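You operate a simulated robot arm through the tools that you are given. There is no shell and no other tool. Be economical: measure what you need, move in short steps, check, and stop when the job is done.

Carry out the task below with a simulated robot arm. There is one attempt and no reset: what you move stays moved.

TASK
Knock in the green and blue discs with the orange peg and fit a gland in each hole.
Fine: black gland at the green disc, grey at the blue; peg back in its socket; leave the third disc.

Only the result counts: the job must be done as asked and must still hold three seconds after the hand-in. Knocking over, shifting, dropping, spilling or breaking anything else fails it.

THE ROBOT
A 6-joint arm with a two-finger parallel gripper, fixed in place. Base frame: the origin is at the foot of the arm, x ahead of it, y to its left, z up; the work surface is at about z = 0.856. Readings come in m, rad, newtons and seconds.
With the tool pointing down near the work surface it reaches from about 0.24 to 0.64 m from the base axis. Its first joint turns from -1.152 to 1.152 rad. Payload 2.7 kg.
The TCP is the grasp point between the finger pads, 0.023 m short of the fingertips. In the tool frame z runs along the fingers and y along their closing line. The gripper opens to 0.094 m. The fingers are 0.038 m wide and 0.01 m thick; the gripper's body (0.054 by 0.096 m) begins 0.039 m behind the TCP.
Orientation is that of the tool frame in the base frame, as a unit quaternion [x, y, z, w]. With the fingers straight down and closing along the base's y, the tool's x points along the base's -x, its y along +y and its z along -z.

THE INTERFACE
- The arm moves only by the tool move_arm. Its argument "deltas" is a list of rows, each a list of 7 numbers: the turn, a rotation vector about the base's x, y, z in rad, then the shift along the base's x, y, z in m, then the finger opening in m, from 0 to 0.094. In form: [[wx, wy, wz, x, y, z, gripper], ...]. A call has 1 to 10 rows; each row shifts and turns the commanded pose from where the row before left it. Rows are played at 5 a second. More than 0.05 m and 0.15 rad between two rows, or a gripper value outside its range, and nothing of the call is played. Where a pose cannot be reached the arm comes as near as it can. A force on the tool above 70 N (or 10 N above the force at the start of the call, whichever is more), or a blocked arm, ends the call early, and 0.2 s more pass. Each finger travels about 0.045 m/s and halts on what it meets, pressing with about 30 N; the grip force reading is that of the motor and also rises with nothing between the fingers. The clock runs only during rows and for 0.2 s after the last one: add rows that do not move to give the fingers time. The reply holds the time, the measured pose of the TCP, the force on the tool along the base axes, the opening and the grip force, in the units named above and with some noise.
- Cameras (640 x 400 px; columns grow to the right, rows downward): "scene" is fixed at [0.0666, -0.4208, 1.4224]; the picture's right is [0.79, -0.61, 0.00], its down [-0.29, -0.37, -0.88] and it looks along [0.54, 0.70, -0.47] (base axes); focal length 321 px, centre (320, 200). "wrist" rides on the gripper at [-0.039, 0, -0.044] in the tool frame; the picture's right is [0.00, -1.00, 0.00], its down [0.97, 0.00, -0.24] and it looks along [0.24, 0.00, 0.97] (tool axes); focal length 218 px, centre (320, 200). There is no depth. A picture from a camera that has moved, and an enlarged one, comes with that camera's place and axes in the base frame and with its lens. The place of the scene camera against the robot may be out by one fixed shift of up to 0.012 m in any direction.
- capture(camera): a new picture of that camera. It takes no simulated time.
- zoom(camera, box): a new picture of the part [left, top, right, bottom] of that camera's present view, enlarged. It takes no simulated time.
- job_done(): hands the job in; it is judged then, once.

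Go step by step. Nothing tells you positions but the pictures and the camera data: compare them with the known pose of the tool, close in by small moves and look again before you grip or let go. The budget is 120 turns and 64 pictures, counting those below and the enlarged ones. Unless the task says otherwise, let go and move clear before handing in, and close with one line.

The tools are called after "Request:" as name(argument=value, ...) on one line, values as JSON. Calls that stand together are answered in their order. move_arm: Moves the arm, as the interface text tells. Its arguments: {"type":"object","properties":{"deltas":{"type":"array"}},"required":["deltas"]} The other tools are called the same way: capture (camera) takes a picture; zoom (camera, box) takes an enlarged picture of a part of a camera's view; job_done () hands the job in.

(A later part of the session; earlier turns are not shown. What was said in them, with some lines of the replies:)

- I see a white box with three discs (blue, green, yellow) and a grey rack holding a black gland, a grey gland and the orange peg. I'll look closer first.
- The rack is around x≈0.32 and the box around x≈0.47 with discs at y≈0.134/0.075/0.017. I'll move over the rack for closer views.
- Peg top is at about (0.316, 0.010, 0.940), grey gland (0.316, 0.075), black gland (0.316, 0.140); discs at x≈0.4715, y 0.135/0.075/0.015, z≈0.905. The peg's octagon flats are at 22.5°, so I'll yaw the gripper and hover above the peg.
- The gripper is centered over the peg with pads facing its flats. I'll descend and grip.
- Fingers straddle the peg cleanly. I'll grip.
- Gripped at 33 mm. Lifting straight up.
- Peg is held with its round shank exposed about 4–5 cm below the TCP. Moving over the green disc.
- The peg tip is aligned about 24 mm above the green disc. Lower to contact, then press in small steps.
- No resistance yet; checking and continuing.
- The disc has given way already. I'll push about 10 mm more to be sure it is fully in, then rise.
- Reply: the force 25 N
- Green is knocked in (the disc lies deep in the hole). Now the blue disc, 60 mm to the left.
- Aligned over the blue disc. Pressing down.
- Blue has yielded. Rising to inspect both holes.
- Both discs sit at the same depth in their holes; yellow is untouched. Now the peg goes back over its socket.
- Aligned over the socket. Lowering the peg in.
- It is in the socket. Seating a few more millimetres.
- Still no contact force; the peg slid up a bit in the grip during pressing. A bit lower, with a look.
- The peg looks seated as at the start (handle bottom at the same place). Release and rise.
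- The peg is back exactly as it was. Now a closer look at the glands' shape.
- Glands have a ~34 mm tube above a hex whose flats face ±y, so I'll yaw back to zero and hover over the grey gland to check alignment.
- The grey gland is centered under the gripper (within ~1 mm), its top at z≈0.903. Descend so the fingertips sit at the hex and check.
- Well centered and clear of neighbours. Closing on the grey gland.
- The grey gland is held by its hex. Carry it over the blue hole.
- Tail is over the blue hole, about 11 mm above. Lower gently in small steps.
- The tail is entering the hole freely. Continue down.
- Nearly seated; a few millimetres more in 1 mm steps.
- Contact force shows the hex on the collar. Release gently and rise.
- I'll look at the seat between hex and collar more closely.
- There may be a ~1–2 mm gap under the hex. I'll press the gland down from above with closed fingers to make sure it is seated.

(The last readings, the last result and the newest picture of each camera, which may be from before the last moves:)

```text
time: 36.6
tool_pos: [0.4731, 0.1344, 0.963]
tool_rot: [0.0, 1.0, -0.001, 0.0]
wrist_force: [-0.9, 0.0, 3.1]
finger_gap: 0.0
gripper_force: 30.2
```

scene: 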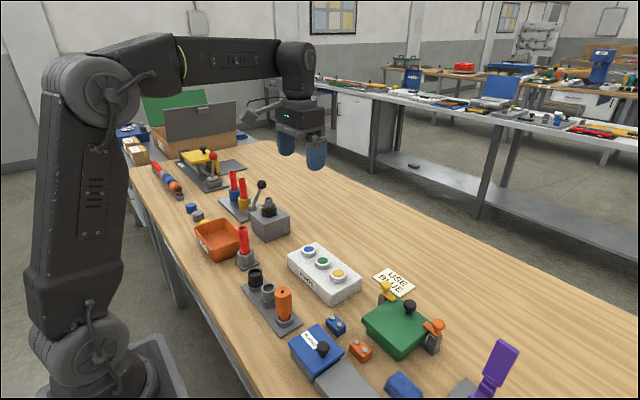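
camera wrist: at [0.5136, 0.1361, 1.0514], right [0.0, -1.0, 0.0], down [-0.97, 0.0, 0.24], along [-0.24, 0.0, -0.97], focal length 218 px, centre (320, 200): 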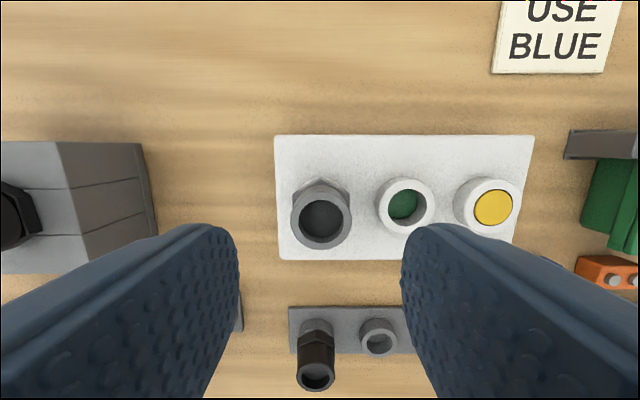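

Request:
move_arm(deltas=[[0, 0, 0, 0, 0, -0.001, 0.0], [0, 0, 0, 0, 0, -0.001, 0.0], [0, 0, 0, 0, 0, 0, 0.0]])

Request:
zoom(camera="scene", box=[300, 230, 324, 252])

```text
time: 37.4
tool_pos: [0.4733, 0.1358, 0.9606]
tool_rot: [0.0, 1.0, 0.0, 0.0]
wrist_force: [-5.2, -0.5, 13.6]
finger_gap: 0.0002
gripper_force: 29.9
```

```text
16.00 times, centred on (312, 241) of scene
camera zoom: at [0.0663, -0.4208, 1.4224], right [0.79, -0.61, 0.0], down [-0.28, -0.37, -0.88], along [0.54, 0.7, -0.47], focal length 5130 px, centre (448, -456)
```

zoom: 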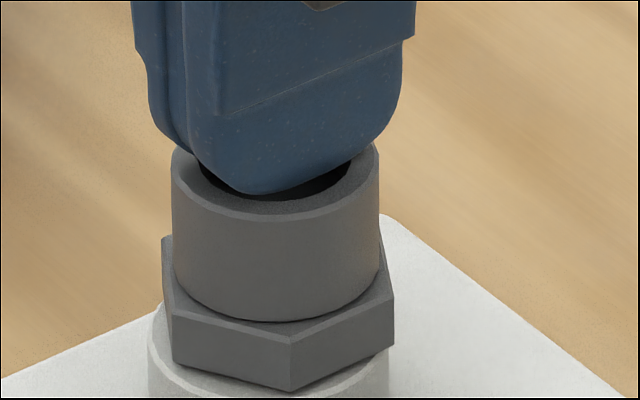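

It moved down and the gap closed. A bit more to confirm it's solid.

Request:
move_arm(deltas=[[0, 0, 0, 0, 0, -0.001, 0.0], [0, 0, 0, 0, 0, -0.001, 0.0], [0, 0, 0, 0, 0, 0, 0.0]])

Request:
move_arm(deltas=[[0, 0, 0, 0, 0, 0.01, 0.0], [0, 0, 0, 0, 0, 0.04, 0.03], [0, 0, 0, 0, 0, 0, 0.054], [0, 0, 0, 0, 0, 0, 0.054]])

Request:
zoom(camera="scene", box=[300, 230, 324, 252])

```text
time: 38.2
tool_pos: [0.4727, 0.1365, 0.9612]
tool_rot: [0.0, 1.0, 0.001, 0.004]
wrist_force: [-8.6, -1.2, 34.8]
finger_gap: 0.0
gripper_force: 29.9
```

```text
time: 39.2
tool_pos: [0.472, 0.1352, 1.007]
tool_rot: [0.0, 1.0, 0.0, 0.001]
wrist_force: [0.2, 1.0, 0.3]
finger_gap: 0.054
gripper_force: 0.0
```

```text
16.00 times, centred on (312, 241) of scene
camera zoom: at [0.0666, -0.4208, 1.4224], right [0.79, -0.61, 0.0], down [-0.29, -0.37, -0.88], along [0.54, 0.7, -0.47], focal length 5130 px, centre (448, -456)
```

zoom: 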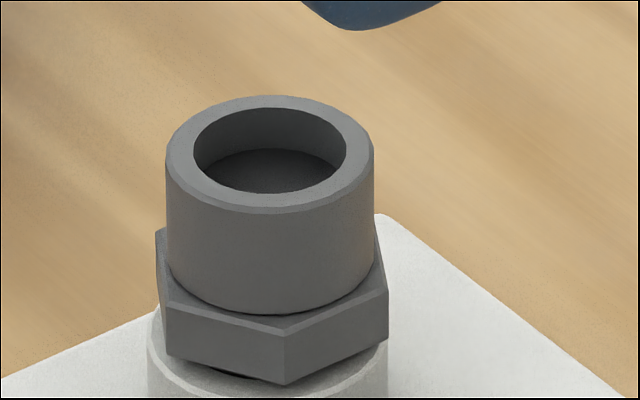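

Under 35 N it stays put at the same height, so it's bearing on something solid. I'll compare with how the black gland's hex sits in the rack.

Request:
zoom(camera="scene", box=[244, 264, 274, 294])

Request:
zoom(camera="scene", box=[296, 228, 336, 278])

```text
13.33 times, centred on (259, 279) of scene
camera zoom: at [0.0666, -0.4208, 1.4224], right [0.79, -0.61, 0.0], down [-0.29, -0.37, -0.88], along [0.54, 0.7, -0.47], focal length 4275 px, centre (1133, -853)
```

zoom: 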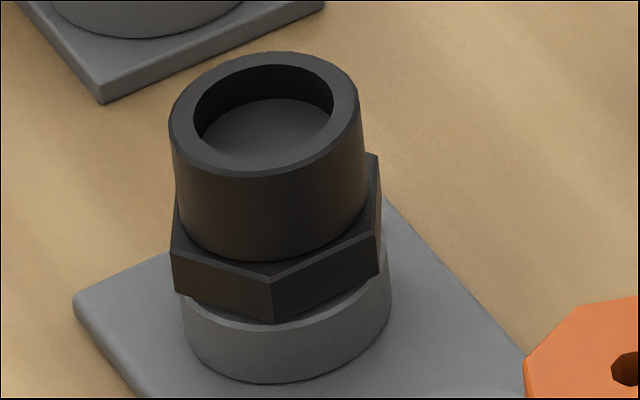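

```text
8.00 times, centred on (316, 253) of scene
camera zoom: at [0.0666, -0.4208, 1.4224], right [0.79, -0.61, 0.0], down [-0.29, -0.37, -0.88], along [0.54, 0.7, -0.47], focal length 2565 px, centre (352, -224)
```

zoom: 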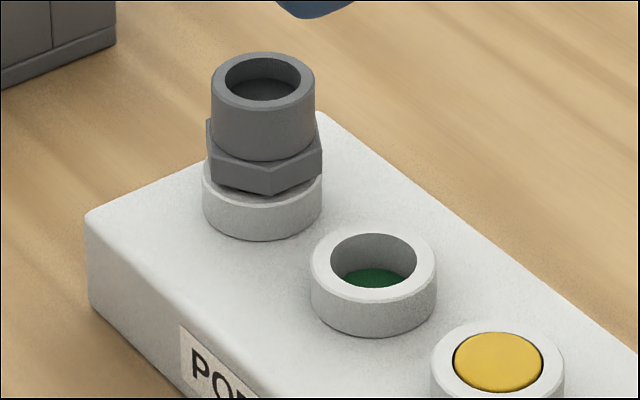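

The grey gland seems to sit a couple of mm proud, possibly resting on the blue disc. I'll look into the green hole and at the gland from the wrist camera.

Request:
zoom(camera="wrist", box=[270, 130, 450, 260])

```text
3.08 times, centred on (360, 195) of wrist
camera zoom: at [0.5124, 0.1351, 1.0509], right [0.0, -1.0, 0.0], down [-0.97, 0.0, 0.24], along [-0.24, 0.0, -0.97], focal length 672 px, centre (197, 215)
```

zoom: 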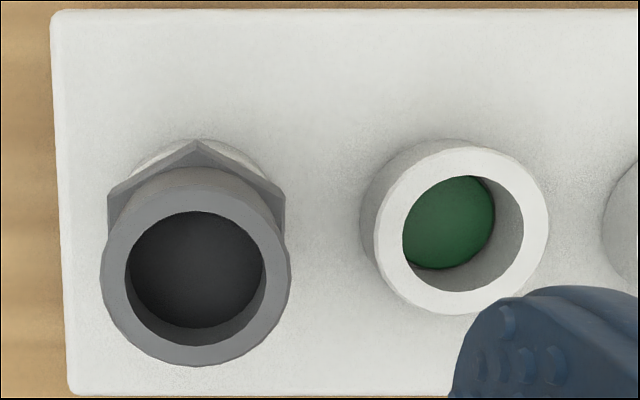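

The green disc lies ~13 mm down. Next I'll fetch the black gland and measure its tail while it's held, which will settle the seating depth.

Request:
move_arm(deltas=[[0, 0, 0, -0.04, 0.0015, 0.02, 0.054], [0, 0, 0, -0.04, 0.0015, 0, 0.054], [0, 0, 0, -0.04, 0.0015, 0, 0.054], [0, 0, 0, -0.0355, 0.001, 0, 0.054], [0, 0, 0, 0, 0, -0.02, 0.054], [0, 0, 0, 0, 0, 0, 0.054]])

Request:
zoom(camera="wrist", box=[200, 120, 440, 270])

```text
time: 40.6
tool_pos: [0.3167, 0.1409, 1.0078]
tool_rot: [-0.001, 1.0, 0.001, 0.0]
wrist_force: [0.4, -0.2, -0.2]
finger_gap: 0.0542
gripper_force: 0.1
```

```text
2.67 times, centred on (320, 195) of wrist
camera zoom: at [0.3578, 0.1412, 1.0509], right [0.0, -1.0, 0.0], down [-0.97, 0.0, 0.24], along [-0.24, 0.0, -0.97], focal length 582 px, centre (320, 213)
```

zoom: 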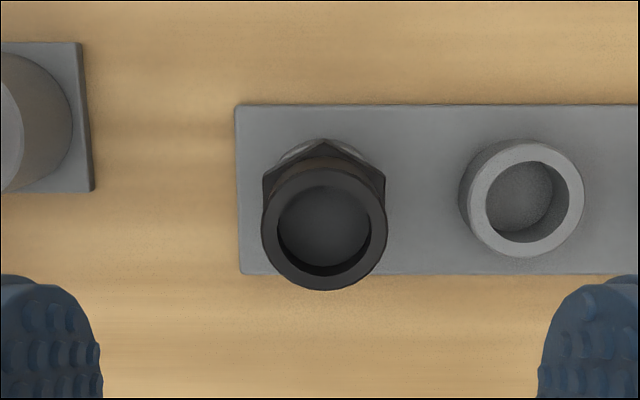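

Centered on the black gland (same offset as the grey). Descend and grip.

Request:
move_arm(deltas=[[0, 0, 0, 0, 0, -0.04, 0.054], [0, 0, 0, 0, 0, -0.035, 0.054], [0, 0, 0, 0, 0, -0.018, 0.054], [0, 0, 0, 0, 0, -0.01, 0.054], [0, 0, 0, 0, 0, 0, 0.02], [0, 0, 0, 0, 0, 0, 0.02], [0, 0, 0, 0, 0, 0, 0.02], [0, 0, 0, 0, 0, 0, 0.02]])

Request:
move_arm(deltas=[[0, 0, 0, 0, 0, 0.005, 0.02], [0, 0, 0, 0, 0, 0.015, 0.02], [0, 0, 0, 0, 0, 0.03, 0.02], [0, 0, 0, 0, 0, 0.04, 0.02], [0, 0, 0, 0, 0, 0, 0.02]])

Request:
zoom(camera="scene", box=[244, 230, 284, 270])

```text
time: 42.4
tool_pos: [0.3183, 0.1418, 0.9038]
tool_rot: [0.0, 1.0, 0.0, 0.0]
wrist_force: [-0.6, -0.4, -0.2]
finger_gap: 0.0397
gripper_force: 29.9
```

```text
time: 43.6
tool_pos: [0.3179, 0.1393, 0.9962]
tool_rot: [0.0, 1.0, 0.001, 0.0]
wrist_force: [-0.7, 0.0, -0.3]
finger_gap: 0.0398
gripper_force: 30.2
```

```text
10.00 times, centred on (264, 250) of scene
camera zoom: at [0.0666, -0.4208, 1.4224], right [0.79, -0.61, 0.0], down [-0.29, -0.37, -0.88], along [0.54, 0.7, -0.47], focal length 3206 px, centre (880, -300)
```

zoom: 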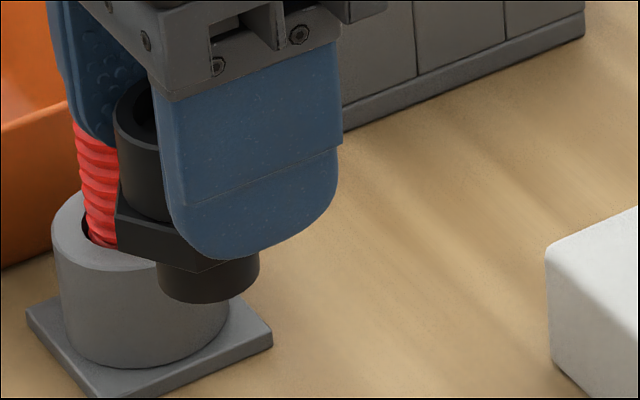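

Tail is about 16 mm long. Carry the black gland over the green hole, keeping clear of the grey one.

Request:
move_arm(deltas=[[0, 0, 0, 0, -0.03, 0.02, 0.02], [0, 0, 0, 0.02, -0.0355, 0, 0.02], [0, 0, 0, 0.045, 0, 0, 0.02], [0, 0, 0, 0.045, 0, 0, 0.02], [0, 0, 0, 0.0455, 0, 0, 0.02], [0, 0, 0, 0, 0, -0.03, 0.02], [0, 0, 0, 0, 0, -0.02, 0.02], [0, 0, 0, 0, 0, 0, 0.02]])

Request:
zoom(camera="scene", box=[295, 218, 351, 268])

```text
time: 45.4
tool_pos: [0.4741, 0.0756, 0.9646]
tool_rot: [0.001, 1.0, 0.0, 0.0]
wrist_force: [0.2, -1.0, -0.5]
finger_gap: 0.0396
gripper_force: 30.1
```

```text
8.00 times, centred on (323, 243) of scene
camera zoom: at [0.0666, -0.4208, 1.4224], right [0.79, -0.61, 0.0], down [-0.29, -0.37, -0.88], along [0.54, 0.7, -0.47], focal length 2565 px, centre (296, -144)
```

zoom: 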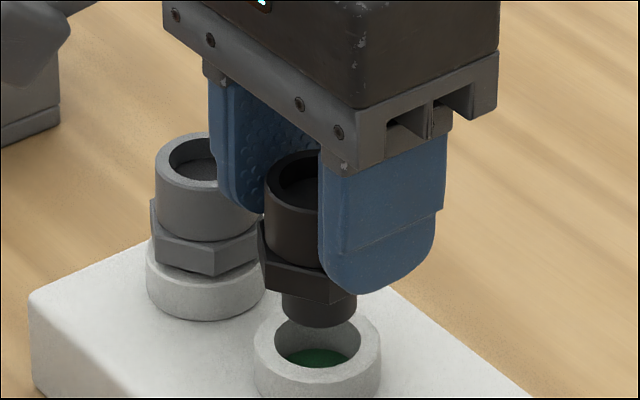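

Aligned. Lowering in small steps.

Request:
move_arm(deltas=[[0, 0, 0, -0.0005, 0, -0.008, 0.02], [0, 0, 0, 0, 0, -0.005, 0.02], [0, 0, 0, 0, 0, -0.004, 0.02], [0, 0, 0, 0, 0, -0.003, 0.02], [0, 0, 0, 0, 0, -0.002, 0.02], [0, 0, 0, 0, 0, -0.002, 0.02], [0, 0, 0, 0, 0, -0.001, 0.02], [0, 0, 0, 0, 0, 0, 0.02]])

Request:
zoom(camera="scene", box=[295, 218, 351, 268])

```text
time: 47.2
tool_pos: [0.4733, 0.0754, 0.9387]
tool_rot: [0.0, 1.0, 0.001, 0.0]
wrist_force: [-0.2, 0.3, 0.1]
finger_gap: 0.0397
gripper_force: 29.9
```

```text
8.00 times, centred on (323, 243) of scene
camera zoom: at [0.0666, -0.4208, 1.4224], right [0.79, -0.61, 0.0], down [-0.29, -0.37, -0.88], along [0.54, 0.7, -0.47], focal length 2565 px, centre (296, -144)
```

zoom: 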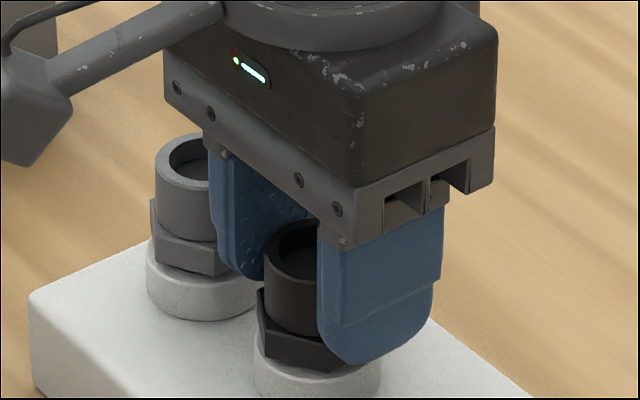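

Continue in 1 mm steps to find the stop.

Request:
move_arm(deltas=[[0, 0, 0, 0, 0, -0.001, 0.02], [0, 0, 0, 0, 0, -0.001, 0.02], [0, 0, 0, 0, 0, -0.001, 0.02], [0, 0, 0, 0, 0, 0, 0.02]])

```text
time: 48.2
tool_pos: [0.4722, 0.0751, 0.9369]
tool_rot: [0.0, 1.0, 0.001, 0.001]
wrist_force: [-1.8, 0.5, 13.3]
finger_gap: 0.0398
gripper_force: 29.5
```

Same stop height as the grey one. Push a little more to see if it yields.

Request:
move_arm(deltas=[[0, 0, 0, 0, 0, -0.001, 0.02], [0, 0, 0, 0, 0, -0.001, 0.02], [0, 0, 0, 0, 0, -0.001, 0.02], [0, 0, 0, 0, 0, 0, 0.02]])

Request:
zoom(camera="scene", box=[300, 230, 346, 276])

```text
time: 49.2
tool_pos: [0.4724, 0.0757, 0.9338]
tool_rot: [-0.001, 1.0, -0.001, 0.002]
wrist_force: [3.0, -2.8, 22.6]
finger_gap: 0.0397
gripper_force: 29.9
```

```text
8.70 times, centred on (323, 253) of scene
camera zoom: at [0.0663, -0.4209, 1.4223], right [0.79, -0.61, 0.0], down [-0.28, -0.37, -0.88], along [0.54, 0.7, -0.47], focal length 2788 px, centre (294, -261)
```

zoom: 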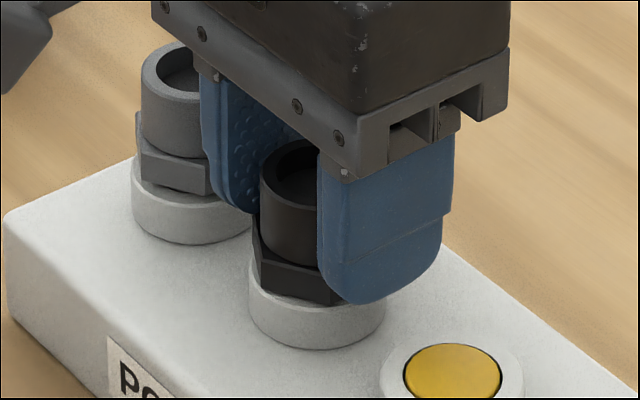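

It appears to have moved lower. Release and inspect both from the scene camera.

Request:
move_arm(deltas=[[0, 0, 0, 0, 0, 0.002, 0.02], [0, 0, 0, 0, 0, 0, 0.048], [0, 0, 0, 0, 0, 0, 0.048], [0, 0, 0, 0, 0, 0, 0.048], [0, 0, 0, 0, 0, 0.02, 0.048], [0, 0, 0, 0, 0, 0.04, 0.048], [0, 0, 0, 0, 0, 0.02, 0.048], [0, 0, 0, 0, 0, 0, 0.048]])

Request:
zoom(camera="scene", box=[300, 230, 346, 276])

```text
time: 51.0
tool_pos: [0.4718, 0.0769, 1.016]
tool_rot: [0.0, 1.0, 0.0, 0.0]
wrist_force: [-0.7, -0.2, 0.7]
finger_gap: 0.0482
gripper_force: 0.0
```

```text
8.70 times, centred on (323, 253) of scene
camera zoom: at [0.0666, -0.4208, 1.4224], right [0.79, -0.61, 0.0], down [-0.29, -0.37, -0.88], along [0.54, 0.7, -0.47], focal length 2788 px, centre (294, -261)
```

zoom: 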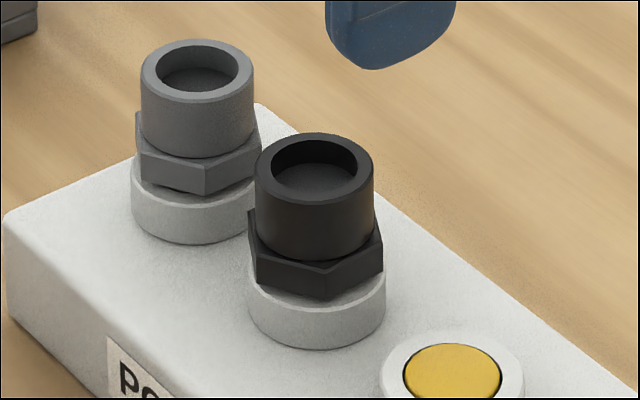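

Both sit at the same height. Zooming on the black one to see whether the hex is flush.

Request:
zoom(camera="scene", box=[324, 254, 348, 272])

Request:
zoom(camera="wrist", box=[200, 130, 440, 280])

```text
16.00 times, centred on (336, 263) of scene
camera zoom: at [0.0666, -0.4208, 1.4224], right [0.79, -0.61, 0.0], down [-0.29, -0.37, -0.88], along [0.54, 0.7, -0.47], focal length 5130 px, centre (64, -808)
```

zoom: 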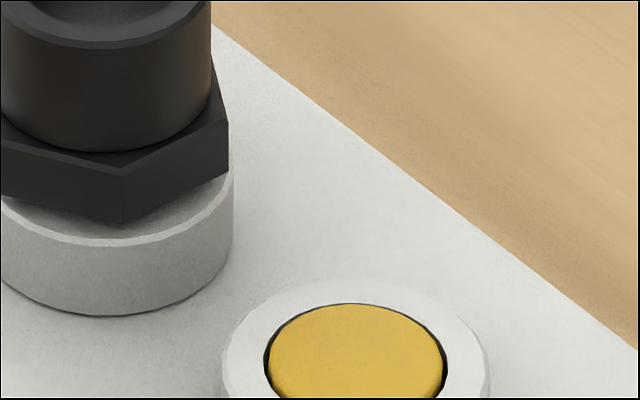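

```text
2.67 times, centred on (320, 205) of wrist
camera zoom: at [0.5125, 0.0758, 1.0595], right [0.0, -1.0, 0.0], down [-0.97, 0.0, 0.24], along [-0.24, 0.0, -0.97], focal length 582 px, centre (320, 187)
```

zoom: 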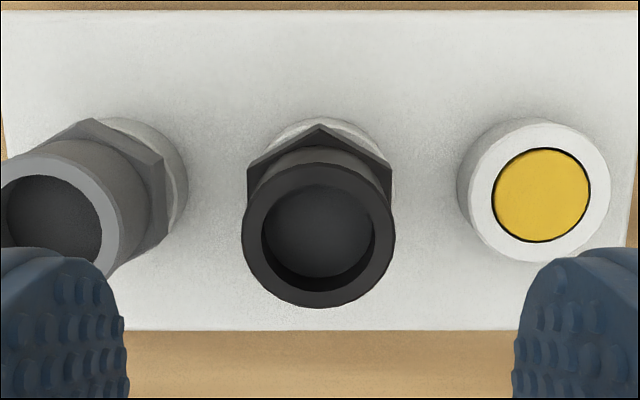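

Hexes sit slightly proud on a common stop. I'll do one firm press on the black gland with closed fingers to make sure nothing more gives.

Request:
move_arm(deltas=[[0, 0, 0, 0, 0, 0, 0.0], [0, 0, 0, 0, 0, 0, 0.0], [0, 0, 0, 0, 0, 0, 0.0], [0, 0, 0, 0, 0, -0.04, 0.0], [0, 0, 0, 0, 0, -0.0117, 0.0], [0, 0, 0, 0, 0, -0.001, 0.0], [0, 0, 0, 0, 0, -0.001, 0.0], [0, 0, 0, 0, 0, -0.001, 0.0], [0, 0, 0, 0, 0, 0, 0.0]])

Request:
move_arm(deltas=[[0, 0, 0, 0, 0, -0.001, 0.0], [0, 0, 0, 0, 0, -0.001, 0.0], [0, 0, 0, 0, 0, -0.001, 0.0], [0, 0, 0, 0, 0, 0, 0.0]])

```text
time: 53.0
tool_pos: [0.4727, 0.0756, 0.9608]
tool_rot: [0.0, 1.0, 0.0, 0.0]
wrist_force: [0.3, -0.2, 5.3]
finger_gap: 0.0002
gripper_force: 29.8
```

```text
time: 54.0
tool_pos: [0.4735, 0.0752, 0.9599]
tool_rot: [0.001, 1.0, 0.0, 0.003]
wrist_force: [-4.7, 0.1, 33.1]
finger_gap: 0.0
gripper_force: 29.9
```

Request:
move_arm(deltas=[[0, 0, 0, 0, 0, -0.001, 0.0], [0, 0, 0, 0, 0, -0.001, 0.0], [0, 0, 0, 0, 0, -0.0005, 0.0], [0, 0, 0, 0, 0, 0, 0.0]])

Request:
zoom(camera="scene", box=[300, 230, 346, 276])

```text
time: 55.0
tool_pos: [0.4739, 0.0756, 0.9612]
tool_rot: [0.0, 1.0, 0.002, 0.006]
wrist_force: [-9.9, -2.2, 48.7]
finger_gap: 0.0
gripper_force: 29.9
```

```text
8.70 times, centred on (323, 253) of scene
camera zoom: at [0.0656, -0.4209, 1.4224], right [0.79, -0.61, 0.0], down [-0.28, -0.37, -0.88], along [0.54, 0.7, -0.47], focal length 2788 px, centre (294, -261)
```

zoom: 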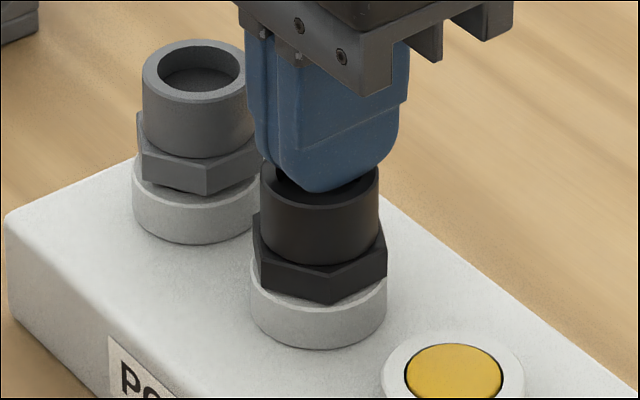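

At 49 N it's solid, so both glands are fully down. Rise clear and take a last look.

Request:
move_arm(deltas=[[0, 0, 0, 0, 0, 0.01, 0.0], [0, 0, 0, 0, 0, 0.04, 0.0], [0, 0, 0, 0, 0, 0.05, 0.03], [0, 0, 0, 0, 0, 0.05, 0.05], [0, 0, 0, -0.04, 0, 0.03, 0.06], [0, 0, 0, 0, 0, 0, 0.06]])

Request:
capture(camera="scene")

Request:
zoom(camera="scene", box=[240, 220, 370, 330])

```text
time: 56.4
tool_pos: [0.4317, 0.0764, 1.1337]
tool_rot: [0.0, 1.0, 0.0, 0.0]
wrist_force: [0.6, -0.5, -0.4]
finger_gap: 0.0599
gripper_force: 0.0
```

```text
8 pictures are left
```

scene: 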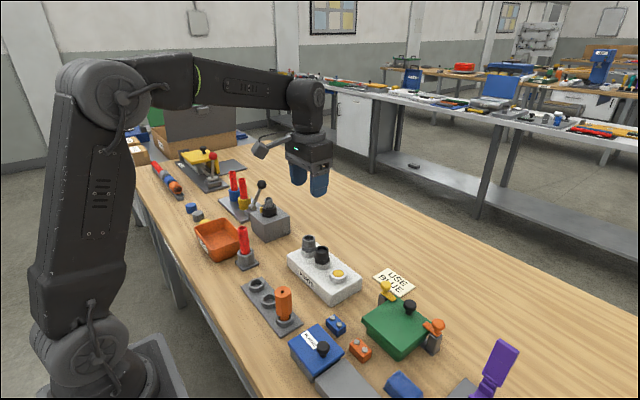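

```text
3.64 times, centred on (305, 275) of scene
camera zoom: at [0.0666, -0.4208, 1.4224], right [0.79, -0.61, 0.0], down [-0.29, -0.37, -0.88], along [0.54, 0.7, -0.47], focal length 1166 px, centre (374, -73)
```

zoom: 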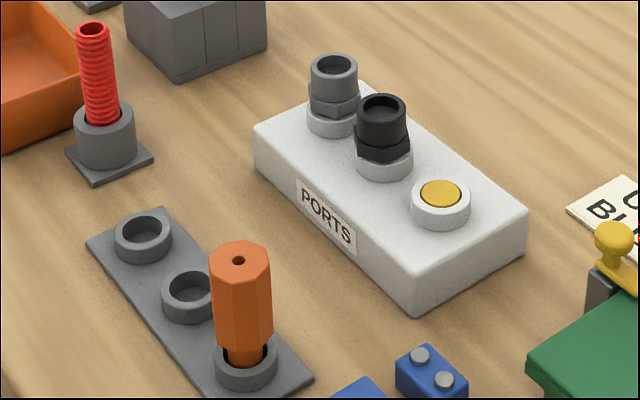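

The black gland stands in the green disc's hole, the grey one in the blue's. The peg is in its socket, the yellow disc is untouched and the arm is clear, so I'm handing in.

Request:
job_done()

```text
The job is handed in.
```

I knocked in the green and blue discs with the orange peg, fitted the black gland at green and the grey at blue, put the peg back in its socket, and left the yellow disc alone. Both glands look a few millimetres proud of their collars, probably resting on the knocked-in discs, and neither went deeper when pressed (35 N on the grey, 49 N on the black).
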